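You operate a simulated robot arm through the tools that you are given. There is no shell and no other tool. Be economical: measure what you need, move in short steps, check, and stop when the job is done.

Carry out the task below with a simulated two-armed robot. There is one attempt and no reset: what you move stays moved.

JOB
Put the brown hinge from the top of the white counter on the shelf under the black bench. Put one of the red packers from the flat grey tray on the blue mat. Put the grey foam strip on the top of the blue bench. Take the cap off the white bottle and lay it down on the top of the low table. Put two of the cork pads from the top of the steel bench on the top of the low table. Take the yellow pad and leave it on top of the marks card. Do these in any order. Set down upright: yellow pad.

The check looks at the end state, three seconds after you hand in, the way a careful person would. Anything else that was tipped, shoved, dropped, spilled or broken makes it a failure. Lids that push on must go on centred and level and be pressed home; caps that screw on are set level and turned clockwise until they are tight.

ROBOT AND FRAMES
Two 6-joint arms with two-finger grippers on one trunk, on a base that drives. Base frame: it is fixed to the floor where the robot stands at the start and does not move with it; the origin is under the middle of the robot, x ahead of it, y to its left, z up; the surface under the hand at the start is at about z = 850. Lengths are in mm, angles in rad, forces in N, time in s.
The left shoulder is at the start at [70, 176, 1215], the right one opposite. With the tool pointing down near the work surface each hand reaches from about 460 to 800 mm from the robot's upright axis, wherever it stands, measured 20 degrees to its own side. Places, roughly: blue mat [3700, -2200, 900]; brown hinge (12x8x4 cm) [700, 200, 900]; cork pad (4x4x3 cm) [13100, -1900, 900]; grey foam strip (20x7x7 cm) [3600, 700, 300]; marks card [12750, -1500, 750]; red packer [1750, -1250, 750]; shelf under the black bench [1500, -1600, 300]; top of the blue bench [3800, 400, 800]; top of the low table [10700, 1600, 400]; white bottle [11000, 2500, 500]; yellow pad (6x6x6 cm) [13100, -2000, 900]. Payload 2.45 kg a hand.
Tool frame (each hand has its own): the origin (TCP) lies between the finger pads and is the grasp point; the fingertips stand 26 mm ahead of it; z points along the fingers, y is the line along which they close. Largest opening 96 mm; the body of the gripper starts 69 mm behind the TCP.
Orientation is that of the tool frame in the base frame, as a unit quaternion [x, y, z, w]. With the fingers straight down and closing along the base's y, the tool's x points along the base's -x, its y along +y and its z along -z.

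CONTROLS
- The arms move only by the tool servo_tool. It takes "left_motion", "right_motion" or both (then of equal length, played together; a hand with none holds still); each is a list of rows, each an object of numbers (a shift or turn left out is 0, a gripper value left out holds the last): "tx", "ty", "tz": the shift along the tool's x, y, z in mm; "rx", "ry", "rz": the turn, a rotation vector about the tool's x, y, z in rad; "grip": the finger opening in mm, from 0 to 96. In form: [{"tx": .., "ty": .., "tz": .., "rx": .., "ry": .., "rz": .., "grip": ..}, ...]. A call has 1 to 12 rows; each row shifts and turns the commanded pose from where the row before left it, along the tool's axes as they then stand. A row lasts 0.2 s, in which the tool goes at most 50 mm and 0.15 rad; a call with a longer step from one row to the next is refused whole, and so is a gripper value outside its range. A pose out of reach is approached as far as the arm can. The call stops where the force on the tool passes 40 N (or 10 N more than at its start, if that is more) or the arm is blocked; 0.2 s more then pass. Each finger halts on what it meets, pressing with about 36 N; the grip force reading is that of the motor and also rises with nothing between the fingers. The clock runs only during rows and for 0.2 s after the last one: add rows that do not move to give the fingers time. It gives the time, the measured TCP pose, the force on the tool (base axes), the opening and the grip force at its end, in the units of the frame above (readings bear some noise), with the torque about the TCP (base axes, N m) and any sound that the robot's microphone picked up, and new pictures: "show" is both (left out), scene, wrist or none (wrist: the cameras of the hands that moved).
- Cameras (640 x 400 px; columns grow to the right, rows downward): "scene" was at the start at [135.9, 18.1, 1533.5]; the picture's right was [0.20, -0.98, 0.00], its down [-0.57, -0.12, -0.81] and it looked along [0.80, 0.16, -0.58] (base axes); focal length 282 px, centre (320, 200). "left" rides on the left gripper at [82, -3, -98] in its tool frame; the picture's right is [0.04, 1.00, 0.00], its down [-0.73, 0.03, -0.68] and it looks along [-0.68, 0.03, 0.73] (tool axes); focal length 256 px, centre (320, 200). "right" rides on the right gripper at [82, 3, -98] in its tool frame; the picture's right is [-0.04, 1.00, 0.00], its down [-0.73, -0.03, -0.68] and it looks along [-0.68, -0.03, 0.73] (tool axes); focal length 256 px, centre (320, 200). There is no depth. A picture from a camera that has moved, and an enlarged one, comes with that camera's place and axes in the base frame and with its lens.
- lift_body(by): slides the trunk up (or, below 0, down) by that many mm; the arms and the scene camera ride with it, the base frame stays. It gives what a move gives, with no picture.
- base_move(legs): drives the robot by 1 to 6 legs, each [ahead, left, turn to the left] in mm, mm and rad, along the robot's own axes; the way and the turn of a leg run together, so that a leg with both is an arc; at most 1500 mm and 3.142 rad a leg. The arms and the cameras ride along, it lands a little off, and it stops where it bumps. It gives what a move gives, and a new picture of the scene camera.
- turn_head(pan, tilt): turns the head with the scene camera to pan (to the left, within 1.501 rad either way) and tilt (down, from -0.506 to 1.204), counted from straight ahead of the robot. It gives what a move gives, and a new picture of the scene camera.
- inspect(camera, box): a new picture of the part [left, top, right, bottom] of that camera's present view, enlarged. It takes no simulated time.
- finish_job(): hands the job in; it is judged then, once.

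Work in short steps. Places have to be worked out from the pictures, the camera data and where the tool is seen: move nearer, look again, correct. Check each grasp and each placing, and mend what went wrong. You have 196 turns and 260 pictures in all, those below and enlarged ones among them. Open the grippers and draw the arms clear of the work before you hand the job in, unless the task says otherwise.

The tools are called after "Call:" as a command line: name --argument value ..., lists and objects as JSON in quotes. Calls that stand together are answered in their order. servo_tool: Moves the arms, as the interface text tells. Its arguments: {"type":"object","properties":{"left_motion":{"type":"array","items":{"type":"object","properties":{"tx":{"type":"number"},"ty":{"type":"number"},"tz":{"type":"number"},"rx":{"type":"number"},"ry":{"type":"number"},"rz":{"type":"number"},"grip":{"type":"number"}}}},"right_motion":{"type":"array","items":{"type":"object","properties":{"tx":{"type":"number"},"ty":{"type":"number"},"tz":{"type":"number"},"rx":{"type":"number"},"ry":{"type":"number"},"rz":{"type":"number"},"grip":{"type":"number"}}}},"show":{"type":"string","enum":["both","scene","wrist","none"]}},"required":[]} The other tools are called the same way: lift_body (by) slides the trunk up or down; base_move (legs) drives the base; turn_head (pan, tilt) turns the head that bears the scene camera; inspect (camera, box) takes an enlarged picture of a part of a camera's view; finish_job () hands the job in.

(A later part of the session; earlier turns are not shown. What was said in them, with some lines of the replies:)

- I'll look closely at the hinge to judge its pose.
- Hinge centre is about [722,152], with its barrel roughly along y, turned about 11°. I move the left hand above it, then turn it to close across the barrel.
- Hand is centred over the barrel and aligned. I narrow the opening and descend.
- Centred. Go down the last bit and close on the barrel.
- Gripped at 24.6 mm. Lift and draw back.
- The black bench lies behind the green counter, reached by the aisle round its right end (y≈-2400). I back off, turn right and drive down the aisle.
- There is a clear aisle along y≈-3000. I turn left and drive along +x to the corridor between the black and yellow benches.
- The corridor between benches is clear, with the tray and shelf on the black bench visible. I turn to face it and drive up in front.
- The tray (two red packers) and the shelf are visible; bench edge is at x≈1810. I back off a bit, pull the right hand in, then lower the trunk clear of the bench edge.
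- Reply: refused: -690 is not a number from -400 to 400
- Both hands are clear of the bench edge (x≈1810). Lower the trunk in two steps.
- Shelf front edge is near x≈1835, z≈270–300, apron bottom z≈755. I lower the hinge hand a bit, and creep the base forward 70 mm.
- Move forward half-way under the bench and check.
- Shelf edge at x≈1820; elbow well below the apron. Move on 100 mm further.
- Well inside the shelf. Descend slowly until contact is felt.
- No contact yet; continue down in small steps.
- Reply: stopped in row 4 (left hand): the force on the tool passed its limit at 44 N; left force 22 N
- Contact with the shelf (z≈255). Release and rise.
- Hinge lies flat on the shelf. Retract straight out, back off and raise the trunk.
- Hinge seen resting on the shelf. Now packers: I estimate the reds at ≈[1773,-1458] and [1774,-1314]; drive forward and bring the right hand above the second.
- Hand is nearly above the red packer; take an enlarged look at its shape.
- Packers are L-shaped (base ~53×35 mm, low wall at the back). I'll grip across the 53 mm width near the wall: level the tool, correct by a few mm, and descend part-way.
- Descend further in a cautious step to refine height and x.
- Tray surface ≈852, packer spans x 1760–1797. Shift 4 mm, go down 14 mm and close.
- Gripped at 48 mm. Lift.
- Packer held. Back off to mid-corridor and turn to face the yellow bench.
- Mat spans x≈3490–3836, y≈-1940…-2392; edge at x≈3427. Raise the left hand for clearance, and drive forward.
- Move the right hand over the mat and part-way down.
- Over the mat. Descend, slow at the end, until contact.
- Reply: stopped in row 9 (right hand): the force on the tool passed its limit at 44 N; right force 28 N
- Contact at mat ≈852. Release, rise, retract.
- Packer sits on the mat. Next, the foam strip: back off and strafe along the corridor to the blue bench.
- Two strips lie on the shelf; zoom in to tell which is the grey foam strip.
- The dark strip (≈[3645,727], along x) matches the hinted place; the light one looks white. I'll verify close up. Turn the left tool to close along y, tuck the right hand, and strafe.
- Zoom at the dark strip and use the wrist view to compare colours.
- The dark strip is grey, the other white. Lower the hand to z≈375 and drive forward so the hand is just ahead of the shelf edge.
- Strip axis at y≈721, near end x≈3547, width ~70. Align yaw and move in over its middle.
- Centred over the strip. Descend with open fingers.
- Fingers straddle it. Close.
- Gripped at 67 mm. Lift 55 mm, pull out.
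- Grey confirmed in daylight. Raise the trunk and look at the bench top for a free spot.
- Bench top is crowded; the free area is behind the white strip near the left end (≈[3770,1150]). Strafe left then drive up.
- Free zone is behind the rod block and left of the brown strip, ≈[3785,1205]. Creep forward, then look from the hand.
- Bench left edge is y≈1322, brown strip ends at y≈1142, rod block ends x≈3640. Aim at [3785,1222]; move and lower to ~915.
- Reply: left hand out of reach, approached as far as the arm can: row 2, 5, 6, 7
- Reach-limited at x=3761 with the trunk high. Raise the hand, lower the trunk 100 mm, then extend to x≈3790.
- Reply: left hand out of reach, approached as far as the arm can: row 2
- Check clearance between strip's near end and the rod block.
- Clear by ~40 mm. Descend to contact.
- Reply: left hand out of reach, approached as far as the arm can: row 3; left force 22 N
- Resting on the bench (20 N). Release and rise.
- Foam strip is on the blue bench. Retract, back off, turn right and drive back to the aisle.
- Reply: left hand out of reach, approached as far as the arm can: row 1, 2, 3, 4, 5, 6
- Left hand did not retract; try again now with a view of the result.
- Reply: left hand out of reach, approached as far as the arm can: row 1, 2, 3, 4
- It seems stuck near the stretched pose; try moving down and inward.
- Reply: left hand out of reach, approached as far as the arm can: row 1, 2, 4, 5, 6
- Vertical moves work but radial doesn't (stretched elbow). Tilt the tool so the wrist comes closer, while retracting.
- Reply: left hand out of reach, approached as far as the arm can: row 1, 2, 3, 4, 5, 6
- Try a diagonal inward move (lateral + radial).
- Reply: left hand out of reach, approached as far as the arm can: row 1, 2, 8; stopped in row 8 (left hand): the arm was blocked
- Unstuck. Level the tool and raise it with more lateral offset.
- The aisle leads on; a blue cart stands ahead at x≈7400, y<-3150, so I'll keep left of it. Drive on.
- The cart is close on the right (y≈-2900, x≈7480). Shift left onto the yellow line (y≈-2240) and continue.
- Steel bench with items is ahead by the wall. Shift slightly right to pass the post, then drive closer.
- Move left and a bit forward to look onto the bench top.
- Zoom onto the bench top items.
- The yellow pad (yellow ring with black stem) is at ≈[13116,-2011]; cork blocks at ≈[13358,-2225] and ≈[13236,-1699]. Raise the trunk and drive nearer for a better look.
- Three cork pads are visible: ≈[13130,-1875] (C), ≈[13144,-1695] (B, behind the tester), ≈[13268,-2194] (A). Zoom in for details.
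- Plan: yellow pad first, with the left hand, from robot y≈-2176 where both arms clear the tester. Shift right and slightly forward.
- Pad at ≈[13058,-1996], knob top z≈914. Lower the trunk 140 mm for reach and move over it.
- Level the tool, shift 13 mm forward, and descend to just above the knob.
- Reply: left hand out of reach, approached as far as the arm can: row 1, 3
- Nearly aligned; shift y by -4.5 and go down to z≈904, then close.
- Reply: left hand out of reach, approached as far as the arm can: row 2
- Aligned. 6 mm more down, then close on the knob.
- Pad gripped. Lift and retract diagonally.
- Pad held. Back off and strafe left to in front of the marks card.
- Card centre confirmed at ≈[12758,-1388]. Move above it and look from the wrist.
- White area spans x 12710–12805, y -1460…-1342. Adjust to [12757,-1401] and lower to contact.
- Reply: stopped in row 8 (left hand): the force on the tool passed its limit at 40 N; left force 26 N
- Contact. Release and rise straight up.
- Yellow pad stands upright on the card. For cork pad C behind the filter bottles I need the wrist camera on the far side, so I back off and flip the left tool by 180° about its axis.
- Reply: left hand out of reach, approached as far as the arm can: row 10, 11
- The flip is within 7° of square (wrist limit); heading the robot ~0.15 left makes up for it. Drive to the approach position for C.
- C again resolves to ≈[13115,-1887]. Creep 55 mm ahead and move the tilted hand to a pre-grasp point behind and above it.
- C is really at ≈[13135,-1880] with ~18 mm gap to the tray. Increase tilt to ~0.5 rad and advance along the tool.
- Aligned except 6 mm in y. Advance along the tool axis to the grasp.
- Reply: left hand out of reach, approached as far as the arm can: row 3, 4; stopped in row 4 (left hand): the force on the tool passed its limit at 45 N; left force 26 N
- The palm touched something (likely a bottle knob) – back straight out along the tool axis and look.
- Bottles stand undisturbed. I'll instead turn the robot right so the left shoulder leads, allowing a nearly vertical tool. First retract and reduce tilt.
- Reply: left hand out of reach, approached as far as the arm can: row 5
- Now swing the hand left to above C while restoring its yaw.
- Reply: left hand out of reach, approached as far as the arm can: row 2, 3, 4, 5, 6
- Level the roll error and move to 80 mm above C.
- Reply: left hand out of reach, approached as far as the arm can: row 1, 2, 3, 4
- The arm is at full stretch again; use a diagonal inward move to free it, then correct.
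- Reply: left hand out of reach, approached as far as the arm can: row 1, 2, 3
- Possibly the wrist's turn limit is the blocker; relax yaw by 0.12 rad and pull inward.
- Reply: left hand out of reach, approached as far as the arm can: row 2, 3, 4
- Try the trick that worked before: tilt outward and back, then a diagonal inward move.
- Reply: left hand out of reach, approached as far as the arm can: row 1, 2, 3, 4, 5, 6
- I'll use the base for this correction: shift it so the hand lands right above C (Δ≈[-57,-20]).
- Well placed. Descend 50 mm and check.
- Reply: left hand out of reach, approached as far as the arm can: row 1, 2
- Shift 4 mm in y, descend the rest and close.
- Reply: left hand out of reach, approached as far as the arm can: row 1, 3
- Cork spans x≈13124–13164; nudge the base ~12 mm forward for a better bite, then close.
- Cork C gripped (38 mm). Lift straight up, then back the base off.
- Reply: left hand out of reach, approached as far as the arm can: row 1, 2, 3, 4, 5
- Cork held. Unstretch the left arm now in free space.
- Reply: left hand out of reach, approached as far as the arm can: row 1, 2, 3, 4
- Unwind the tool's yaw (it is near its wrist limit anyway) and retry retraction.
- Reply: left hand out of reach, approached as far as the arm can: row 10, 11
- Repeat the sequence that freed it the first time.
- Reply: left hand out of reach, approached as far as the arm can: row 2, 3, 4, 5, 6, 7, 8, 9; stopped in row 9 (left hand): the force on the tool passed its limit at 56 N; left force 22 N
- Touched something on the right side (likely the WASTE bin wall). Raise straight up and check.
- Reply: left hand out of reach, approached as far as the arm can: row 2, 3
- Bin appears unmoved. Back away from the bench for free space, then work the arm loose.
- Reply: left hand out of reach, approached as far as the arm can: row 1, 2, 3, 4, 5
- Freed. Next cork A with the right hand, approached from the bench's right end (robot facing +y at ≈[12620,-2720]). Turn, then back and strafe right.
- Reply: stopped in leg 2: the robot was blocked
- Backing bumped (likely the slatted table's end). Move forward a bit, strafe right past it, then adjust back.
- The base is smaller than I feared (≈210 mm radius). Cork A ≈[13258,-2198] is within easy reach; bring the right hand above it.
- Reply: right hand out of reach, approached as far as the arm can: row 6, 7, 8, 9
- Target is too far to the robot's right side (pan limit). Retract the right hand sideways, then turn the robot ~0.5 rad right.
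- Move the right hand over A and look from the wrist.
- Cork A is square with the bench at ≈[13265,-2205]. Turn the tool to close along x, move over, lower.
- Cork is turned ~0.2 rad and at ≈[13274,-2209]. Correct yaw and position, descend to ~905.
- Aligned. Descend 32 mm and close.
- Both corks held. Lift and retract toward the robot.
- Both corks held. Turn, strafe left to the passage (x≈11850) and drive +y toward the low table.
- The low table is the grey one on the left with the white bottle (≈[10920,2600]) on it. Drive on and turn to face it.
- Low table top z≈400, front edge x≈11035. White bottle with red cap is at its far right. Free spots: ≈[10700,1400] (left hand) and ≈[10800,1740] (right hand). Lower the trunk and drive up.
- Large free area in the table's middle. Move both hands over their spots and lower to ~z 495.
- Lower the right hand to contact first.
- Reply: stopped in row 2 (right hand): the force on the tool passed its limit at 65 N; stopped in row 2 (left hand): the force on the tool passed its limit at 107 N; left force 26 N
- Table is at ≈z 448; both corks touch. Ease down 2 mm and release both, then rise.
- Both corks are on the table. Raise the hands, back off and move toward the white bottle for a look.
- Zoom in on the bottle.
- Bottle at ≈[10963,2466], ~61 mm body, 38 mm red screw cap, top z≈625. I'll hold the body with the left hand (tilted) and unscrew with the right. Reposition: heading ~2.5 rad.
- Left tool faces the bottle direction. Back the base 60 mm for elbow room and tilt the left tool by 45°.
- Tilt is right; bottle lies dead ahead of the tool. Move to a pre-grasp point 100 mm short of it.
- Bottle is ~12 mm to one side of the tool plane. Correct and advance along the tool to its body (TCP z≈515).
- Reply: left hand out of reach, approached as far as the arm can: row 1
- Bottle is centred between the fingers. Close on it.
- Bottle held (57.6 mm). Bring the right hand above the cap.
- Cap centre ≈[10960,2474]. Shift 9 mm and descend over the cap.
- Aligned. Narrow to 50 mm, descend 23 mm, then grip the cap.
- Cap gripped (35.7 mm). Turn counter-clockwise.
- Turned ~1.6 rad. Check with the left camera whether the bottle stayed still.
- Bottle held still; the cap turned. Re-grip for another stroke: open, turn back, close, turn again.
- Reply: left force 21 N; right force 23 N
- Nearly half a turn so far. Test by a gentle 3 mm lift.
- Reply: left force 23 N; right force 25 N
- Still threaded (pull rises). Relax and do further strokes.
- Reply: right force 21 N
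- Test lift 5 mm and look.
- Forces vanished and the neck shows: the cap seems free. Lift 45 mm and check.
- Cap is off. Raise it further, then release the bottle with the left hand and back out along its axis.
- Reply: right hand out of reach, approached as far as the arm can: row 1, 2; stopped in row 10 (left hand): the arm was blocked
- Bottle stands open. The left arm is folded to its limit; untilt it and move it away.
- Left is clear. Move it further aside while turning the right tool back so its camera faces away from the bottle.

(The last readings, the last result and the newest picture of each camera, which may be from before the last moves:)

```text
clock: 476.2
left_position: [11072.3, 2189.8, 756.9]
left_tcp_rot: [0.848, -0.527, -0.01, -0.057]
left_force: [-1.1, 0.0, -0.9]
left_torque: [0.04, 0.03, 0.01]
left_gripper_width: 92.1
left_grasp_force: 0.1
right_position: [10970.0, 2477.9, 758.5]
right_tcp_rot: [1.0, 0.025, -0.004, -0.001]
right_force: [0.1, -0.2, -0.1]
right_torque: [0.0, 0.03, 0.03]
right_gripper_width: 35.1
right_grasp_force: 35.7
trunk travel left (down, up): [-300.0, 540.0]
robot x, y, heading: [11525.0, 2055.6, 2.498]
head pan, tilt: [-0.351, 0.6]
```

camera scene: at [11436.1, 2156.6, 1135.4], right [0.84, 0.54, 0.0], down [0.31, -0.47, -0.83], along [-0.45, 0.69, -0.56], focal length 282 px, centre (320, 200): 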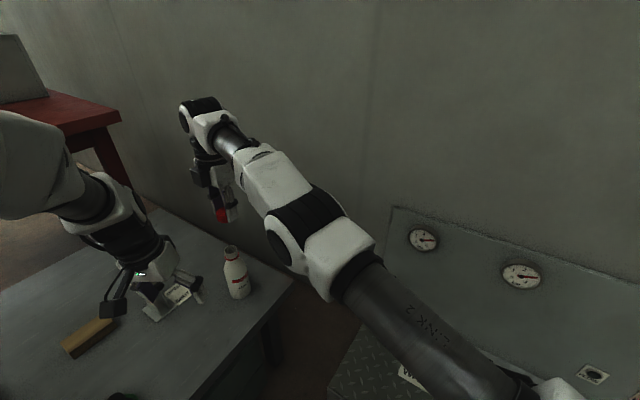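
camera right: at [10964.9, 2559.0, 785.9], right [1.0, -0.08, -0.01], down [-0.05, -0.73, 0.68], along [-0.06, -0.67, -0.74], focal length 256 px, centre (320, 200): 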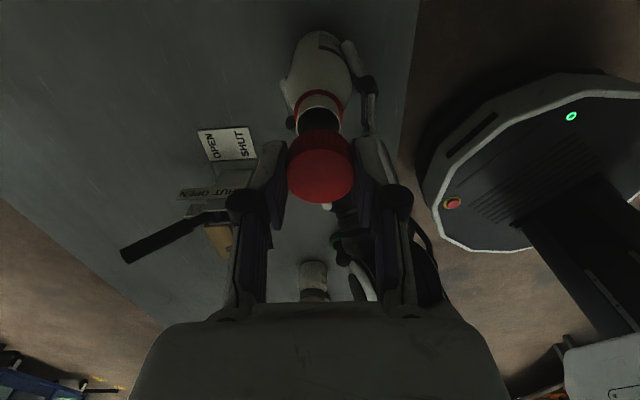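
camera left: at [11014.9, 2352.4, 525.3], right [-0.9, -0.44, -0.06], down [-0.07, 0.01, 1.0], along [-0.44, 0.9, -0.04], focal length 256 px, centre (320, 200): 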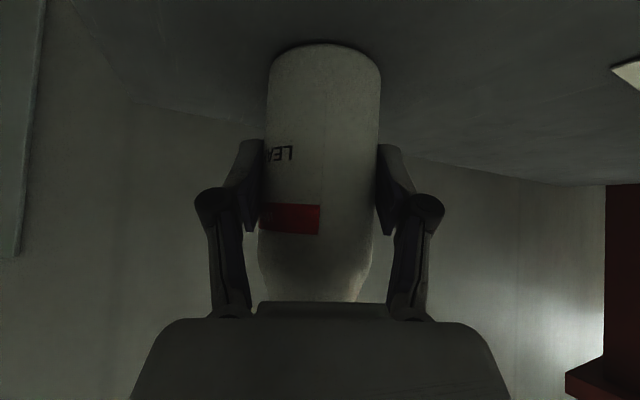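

Move the cap over a free spot ≈[10995,2360] and lower to z≈540.

Call:
servo_tool --right_motion '[{"tx": 6, "ty": 40}, {"tx": 6, "ty": 40}, {"tx": 6, "ty": 39}, {"tz": 45}, {"tz": 45}, {"tz": 45}, {"tz": 45}, {"tz": 35}]' --show "both"

```text
clock: 477.7
left_position: [11071.5, 2189.6, 756.7]
left_tcp_rot: [0.847, -0.528, -0.009, -0.055]
left_force: [0.3, 0.0, 0.0]
left_torque: [0.0, -0.03, -0.02]
left_gripper_width: 92.1
left_grasp_force: 0.1
right_position: [10970.8, 2467.2, 644.7]
right_tcp_rot: [1.0, 0.025, -0.013, -0.007]
right_force: [3.1, -0.7, 17.6]
right_torque: [0.19, 0.01, -0.02]
right_gripper_width: 34.9
right_grasp_force: 36.0
right hand out of reach, approached as far as the arm can: row 1, 2, 3, 4, 5
trunk travel left (down, up): [-300.0, 540.0]
robot x, y, heading: [11526.1, 2056.3, 2.492]
head pan, tilt: [-0.351, 0.6]
stopped in row 7 (right hand): the force on the tool passed its limit at 69 N (the readings are from after the stop); the commanded pose is now the measured one
camera scene: at [11436.5, 2157.1, 1135.4], right [0.84, 0.54, 0.0], down [0.3, -0.48, -0.83], along [-0.45, 0.69, -0.56], focal length 282 px, centre (320, 200)
camera right: at [11055.4, 2467.5, 738.6], right [0.01, -1.0, -0.01], down [-0.72, -0.02, 0.7], along [-0.7, 0.0, -0.72], focal length 256 px, centre (320, 200)
```

scene: 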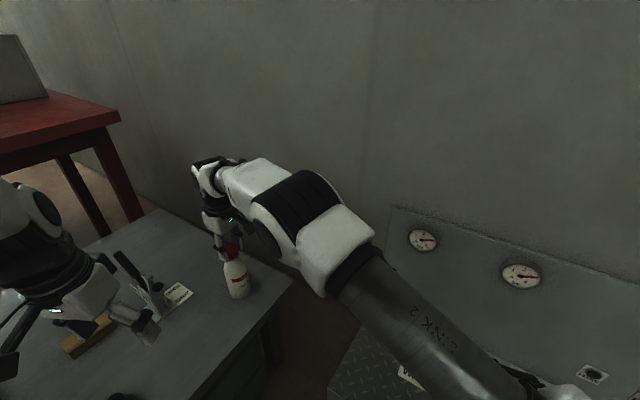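
right: 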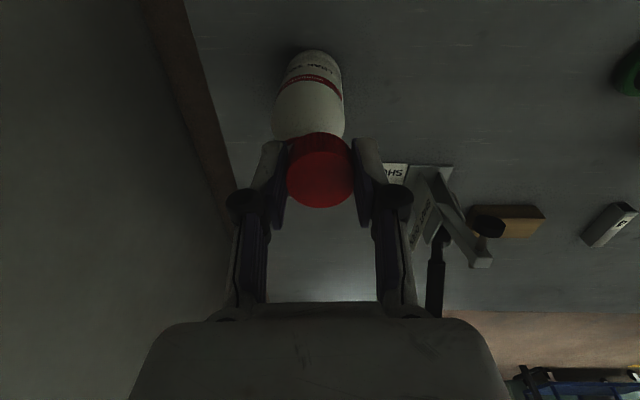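

The stuck arm came down on the bottle; it still stands. Raise straight up at once.

Call:
servo_tool --right_motion '[{"tz": -15}, {"tz": -35}, {"tz": -35}, {"tz": -30}]' --show "wrist"

```text
clock: 478.7
left_position: [11072.3, 2191.5, 756.3]
left_tcp_rot: [0.847, -0.528, -0.01, -0.057]
left_force: [-0.7, 0.7, -0.1]
left_torque: [0.03, 0.02, 0.03]
left_gripper_width: 91.8
left_grasp_force: 0.0
right_position: [10975.6, 2465.6, 759.2]
right_tcp_rot: [1.0, 0.025, -0.012, -0.006]
right_force: [0.0, 0.2, -0.2]
right_torque: [0.01, 0.02, -0.01]
right_gripper_width: 34.8
right_grasp_force: 35.6
trunk travel left (down, up): [-300.0, 540.0]
robot x, y, heading: [11526.2, 2051.7, 2.488]
head pan, tilt: [-0.351, 0.6]
camera right: at [11058.9, 2465.6, 854.1], right [0.01, -1.0, -0.01], down [-0.72, -0.02, 0.7], along [-0.7, 0.0, -0.72], focal length 256 px, centre (320, 200)
```

right: 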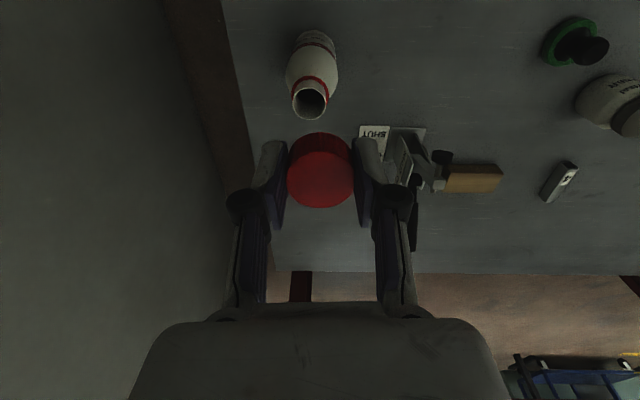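

Bottle is fine. Now test the lateral move alone before lowering.

Call:
servo_tool --right_motion '[{"tx": 5, "ty": 35}, {"tx": 5, "ty": 40}, {"tx": 5, "ty": 40}]' --show "none"

```text
clock: 479.5
left_position: [11073.2, 2190.6, 754.5]
left_tcp_rot: [0.847, -0.528, -0.01, -0.056]
left_force: [-0.1, 0.2, -1.8]
left_torque: [-0.02, 0.02, 0.01]
left_gripper_width: 91.9
left_grasp_force: 0.1
right_position: [10977.9, 2455.6, 757.9]
right_tcp_rot: [1.0, 0.023, -0.011, -0.004]
right_force: [0.0, 0.3, 0.0]
right_torque: [0.03, 0.04, -0.03]
right_gripper_width: 34.8
right_grasp_force: 36.1
right hand out of reach, approached as far as the arm can: row 1, 2, 3
trunk travel left (down, up): [-300.0, 540.0]
robot x, y, heading: [11523.5, 2054.9, 2.494]
head pan, tilt: [-0.351, 0.6]
```

Stuck radially; use the base to shift the hand by ≈[10,-105].

Call:
base_move --legs '[[-71, 78, 0]]'

Call:
servo_tool --right_motion '[{"tz": 45}, {"tz": 45}, {"tz": 45}, {"tz": 45}, {}]' --show "wrist"

```text
clock: 480.7
left_position: [11081.6, 2083.7, 755.6]
left_tcp_rot: [0.848, -0.527, -0.011, -0.057]
left_force: [-0.7, -0.2, -0.9]
left_torque: [0.05, -0.02, 0.03]
left_gripper_width: 92.0
left_grasp_force: 0.1
right_position: [10984.9, 2348.9, 760.0]
right_tcp_rot: [1.0, 0.025, -0.012, -0.004]
right_force: [-0.2, -0.1, -0.7]
right_torque: [-0.01, -0.02, 0.01]
right_gripper_width: 34.9
right_grasp_force: 35.8
trunk travel left (down, up): [-300.0, 540.0]
robot x, y, heading: [11533.6, 1944.6, 2.494]
head pan, tilt: [-0.351, 0.6]
camera scene: at [11445.3, 2050.3, 1135.3], right [0.84, 0.54, 0.0], down [0.31, -0.47, -0.83], along [-0.45, 0.69, -0.56], focal length 282 px, centre (320, 200)
```

scene: 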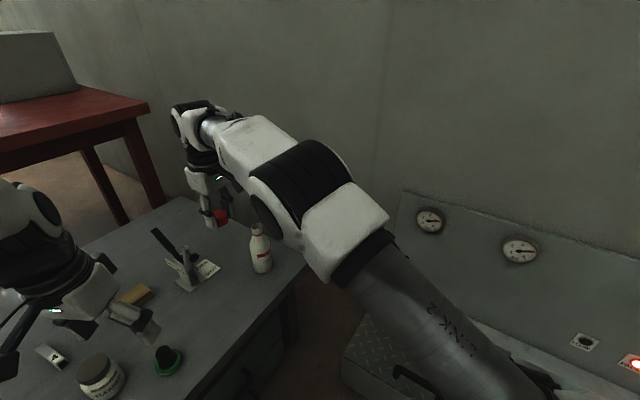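

```text
clock: 481.9
left_position: [11081.6, 2084.2, 754.9]
left_tcp_rot: [0.848, -0.527, -0.011, -0.056]
left_force: [-0.7, -0.4, -1.0]
left_torque: [0.0, 0.0, 0.01]
left_gripper_width: 91.9
left_grasp_force: 0.2
right_position: [10982.1, 2359.0, 580.4]
right_tcp_rot: [1.0, 0.025, -0.013, -0.005]
right_force: [0.2, -0.3, -0.2]
right_torque: [-0.05, 0.01, -0.02]
right_gripper_width: 35.0
right_grasp_force: 36.3
right hand out of reach, approached as far as the arm can: row 2, 3
trunk travel left (down, up): [-300.0, 540.0]
robot x, y, heading: [11534.9, 1945.0, 2.494]
head pan, tilt: [-0.351, 0.6]
camera right: at [11065.9, 2360.5, 675.6], right [0.01, -1.0, -0.01], down [-0.72, -0.01, 0.7], along [-0.7, 0.0, -0.72], focal length 256 px, centre (320, 200)
```

right: 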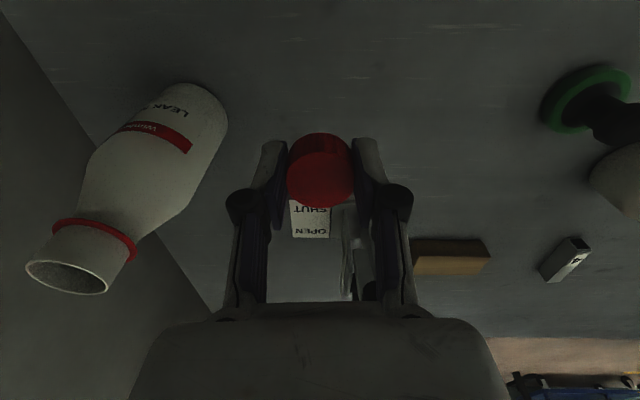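

Spot is free; lower to contact.

Call:
servo_tool --right_motion '[{"tz": 30}, {"tz": 25}, {"tz": 10}, {"tz": 6}, {"tz": 5}, {"tz": 5}, {"tz": 5}, {"tz": 5}, {"tz": 5}]' --show "wrist"

```text
clock: 483.9
left_position: [11080.0, 2084.1, 756.9]
left_tcp_rot: [0.848, -0.527, -0.01, -0.055]
left_force: [-0.2, 0.4, -0.5]
left_torque: [0.0, 0.02, -0.03]
left_gripper_width: 92.1
left_grasp_force: 0.1
right_position: [10978.2, 2362.6, 482.2]
right_tcp_rot: [1.0, 0.025, -0.013, -0.004]
right_force: [0.5, 0.3, -0.9]
right_torque: [-0.01, 0.02, -0.02]
right_gripper_width: 34.7
right_grasp_force: 36.1
trunk travel left (down, up): [-300.0, 540.0]
robot x, y, heading: [11537.0, 1944.6, 2.497]
head pan, tilt: [-0.351, 0.6]
camera right: at [11061.9, 2362.1, 578.1], right [0.01, -1.0, -0.01], down [-0.72, -0.01, 0.7], along [-0.7, 0.0, -0.72], focal length 256 px, centre (320, 200)
```

right: 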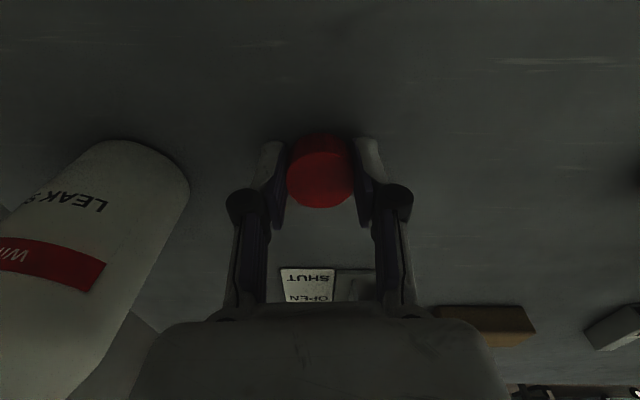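

Not yet touching; go on in small steps.

Call:
servo_tool --right_motion '[{"tz": 3}, {"tz": 3}, {"tz": 2}, {"tz": 2}, {"tz": 2}, {"tz": 2}, {"tz": 2}]' --show "none"

```text
clock: 485.4
left_position: [11082.9, 2083.6, 758.0]
left_tcp_rot: [0.847, -0.528, -0.011, -0.057]
left_force: [0.3, -0.1, 0.3]
left_torque: [-0.01, -0.01, 0.03]
left_gripper_width: 92.4
left_grasp_force: 0.0
right_position: [10976.4, 2362.2, 475.6]
right_tcp_rot: [1.0, 0.025, -0.017, -0.008]
right_force: [11.3, -5.8, 22.6]
right_torque: [-0.45, -0.6, 0.1]
right_gripper_width: 34.9
right_grasp_force: 35.9
trunk travel left (down, up): [-300.0, 540.0]
robot x, y, heading: [11537.3, 1945.6, 2.491]
head pan, tilt: [-0.351, 0.6]
stopped in row 7 (right hand): the force on the tool passed its limit at 42 N (the readings are from after the stop); the commanded pose is now the measured one
```

Contact. Release, rise, and look.

Call:
servo_tool --right_motion '[{"tz": -1, "grip": 55}, {}, {}, {"tz": -15}, {"tz": -40}, {"tz": -45}, {"tz": -45}, {"tz": -45}, {"tz": -45}]' --show "both"

```text
clock: 487.4
left_position: [11080.7, 2084.6, 757.0]
left_tcp_rot: [0.848, -0.527, -0.011, -0.057]
left_force: [0.2, -0.4, -0.4]
left_torque: [0.02, -0.04, 0.0]
left_gripper_width: 91.9
left_grasp_force: 0.1
right_position: [10982.1, 2364.2, 706.3]
right_tcp_rot: [1.0, 0.025, -0.014, -0.006]
right_force: [-0.7, 0.2, 0.1]
right_torque: [-0.02, 0.01, 0.04]
right_gripper_width: 55.0
right_grasp_force: 0.0
trunk travel left (down, up): [-300.0, 540.0]
robot x, y, heading: [11536.2, 1946.3, 2.496]
head pan, tilt: [-0.351, 0.6]
camera scene: at [11446.0, 2051.4, 1135.2], right [0.84, 0.54, 0.0], down [0.31, -0.48, -0.83], along [-0.45, 0.69, -0.56], focal length 282 px, centre (320, 200)
camera right: at [11066.7, 2363.0, 801.6], right [0.01, -1.0, -0.01], down [-0.71, -0.02, 0.7], along [-0.7, 0.0, -0.71], focal length 256 px, centre (320, 200)
```

scene: 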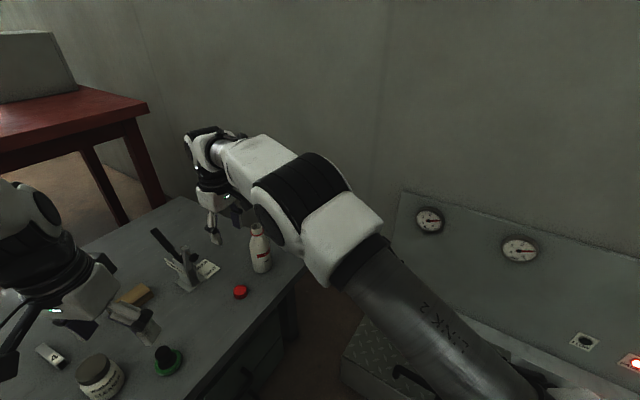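
right: 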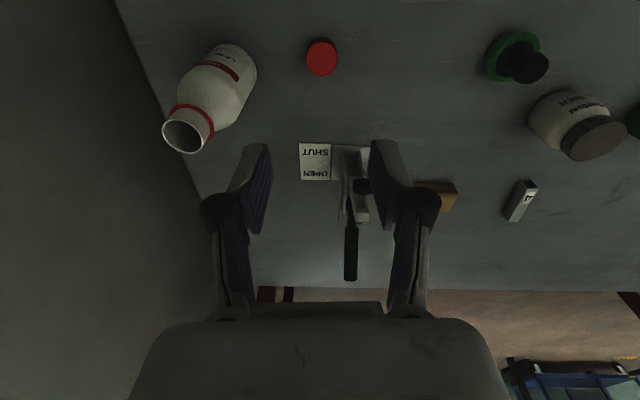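

Everything is placed: cap flat on the table, bottle upright. Back the robot away from the table, with grippers open.

Call:
base_move --legs '[[-450, 0, 0]]'

```text
clock: 490.1
left_position: [11442.9, 1814.7, 755.9]
left_tcp_rot: [0.842, -0.536, -0.01, -0.057]
left_force: [-0.4, 0.4, -0.2]
left_torque: [0.02, 0.02, 0.01]
left_gripper_width: 92.0
left_grasp_force: 0.0
right_position: [11351.1, 2095.6, 706.6]
right_tcp_rot: [1.0, 0.014, -0.016, -0.007]
right_force: [-0.4, -0.5, 0.9]
right_torque: [-0.01, 0.01, -0.06]
right_gripper_width: 55.0
right_grasp_force: 0.0
trunk travel left (down, up): [-300.0, 540.0]
robot x, y, heading: [11895.1, 1668.5, 2.474]
head pan, tilt: [-0.351, 0.6]
camera scene: at [11806.9, 1775.2, 1135.2], right [0.85, 0.52, 0.0], down [0.3, -0.48, -0.83], along [-0.43, 0.7, -0.56], focal length 282 px, centre (320, 200)
```

scene: 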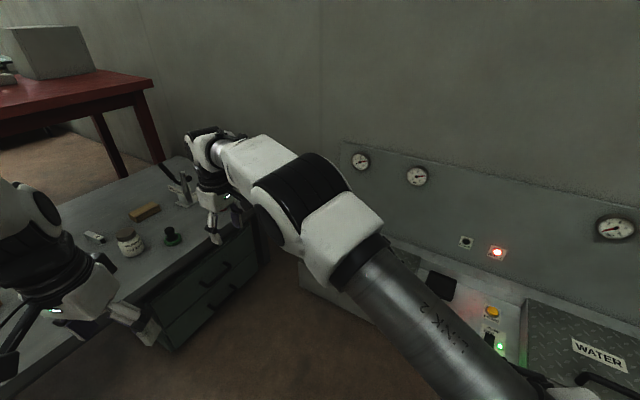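

The arms are clear of the work and the grippers are open, so I hand the job in.

Call:
finish_job

```text
The job is handed in.
```

I placed all six items and handed the job in; it was judged once at hand-in, and I have not seen the result.

- **Brown hinge:** flat on the shelf under the black bench.
- **Red packer:** one packer on the blue mat.
- **Grey foam strip:** on top of the blue bench, near its left end.
- **White bottle:** the cap is off and lying on the low table, and the bottle is standing upright and open.
- **Cork pads:** two pads on top of the low table.
- **Yellow pad:** upright on the marks card.

I made four unplanned contacts:

- The gripper touched something among the filter bottles behind the tester; they looked undisturbed afterwards.
- The left hand pressed against what was probably the side of the WASTE bin at about 56 N; it looked unmoved.
- The base bumped something while reversing, probably the slatted table; that table looked in place afterwards.
- The right hand came down on the open white bottle at about 69 N; it stayed standing.
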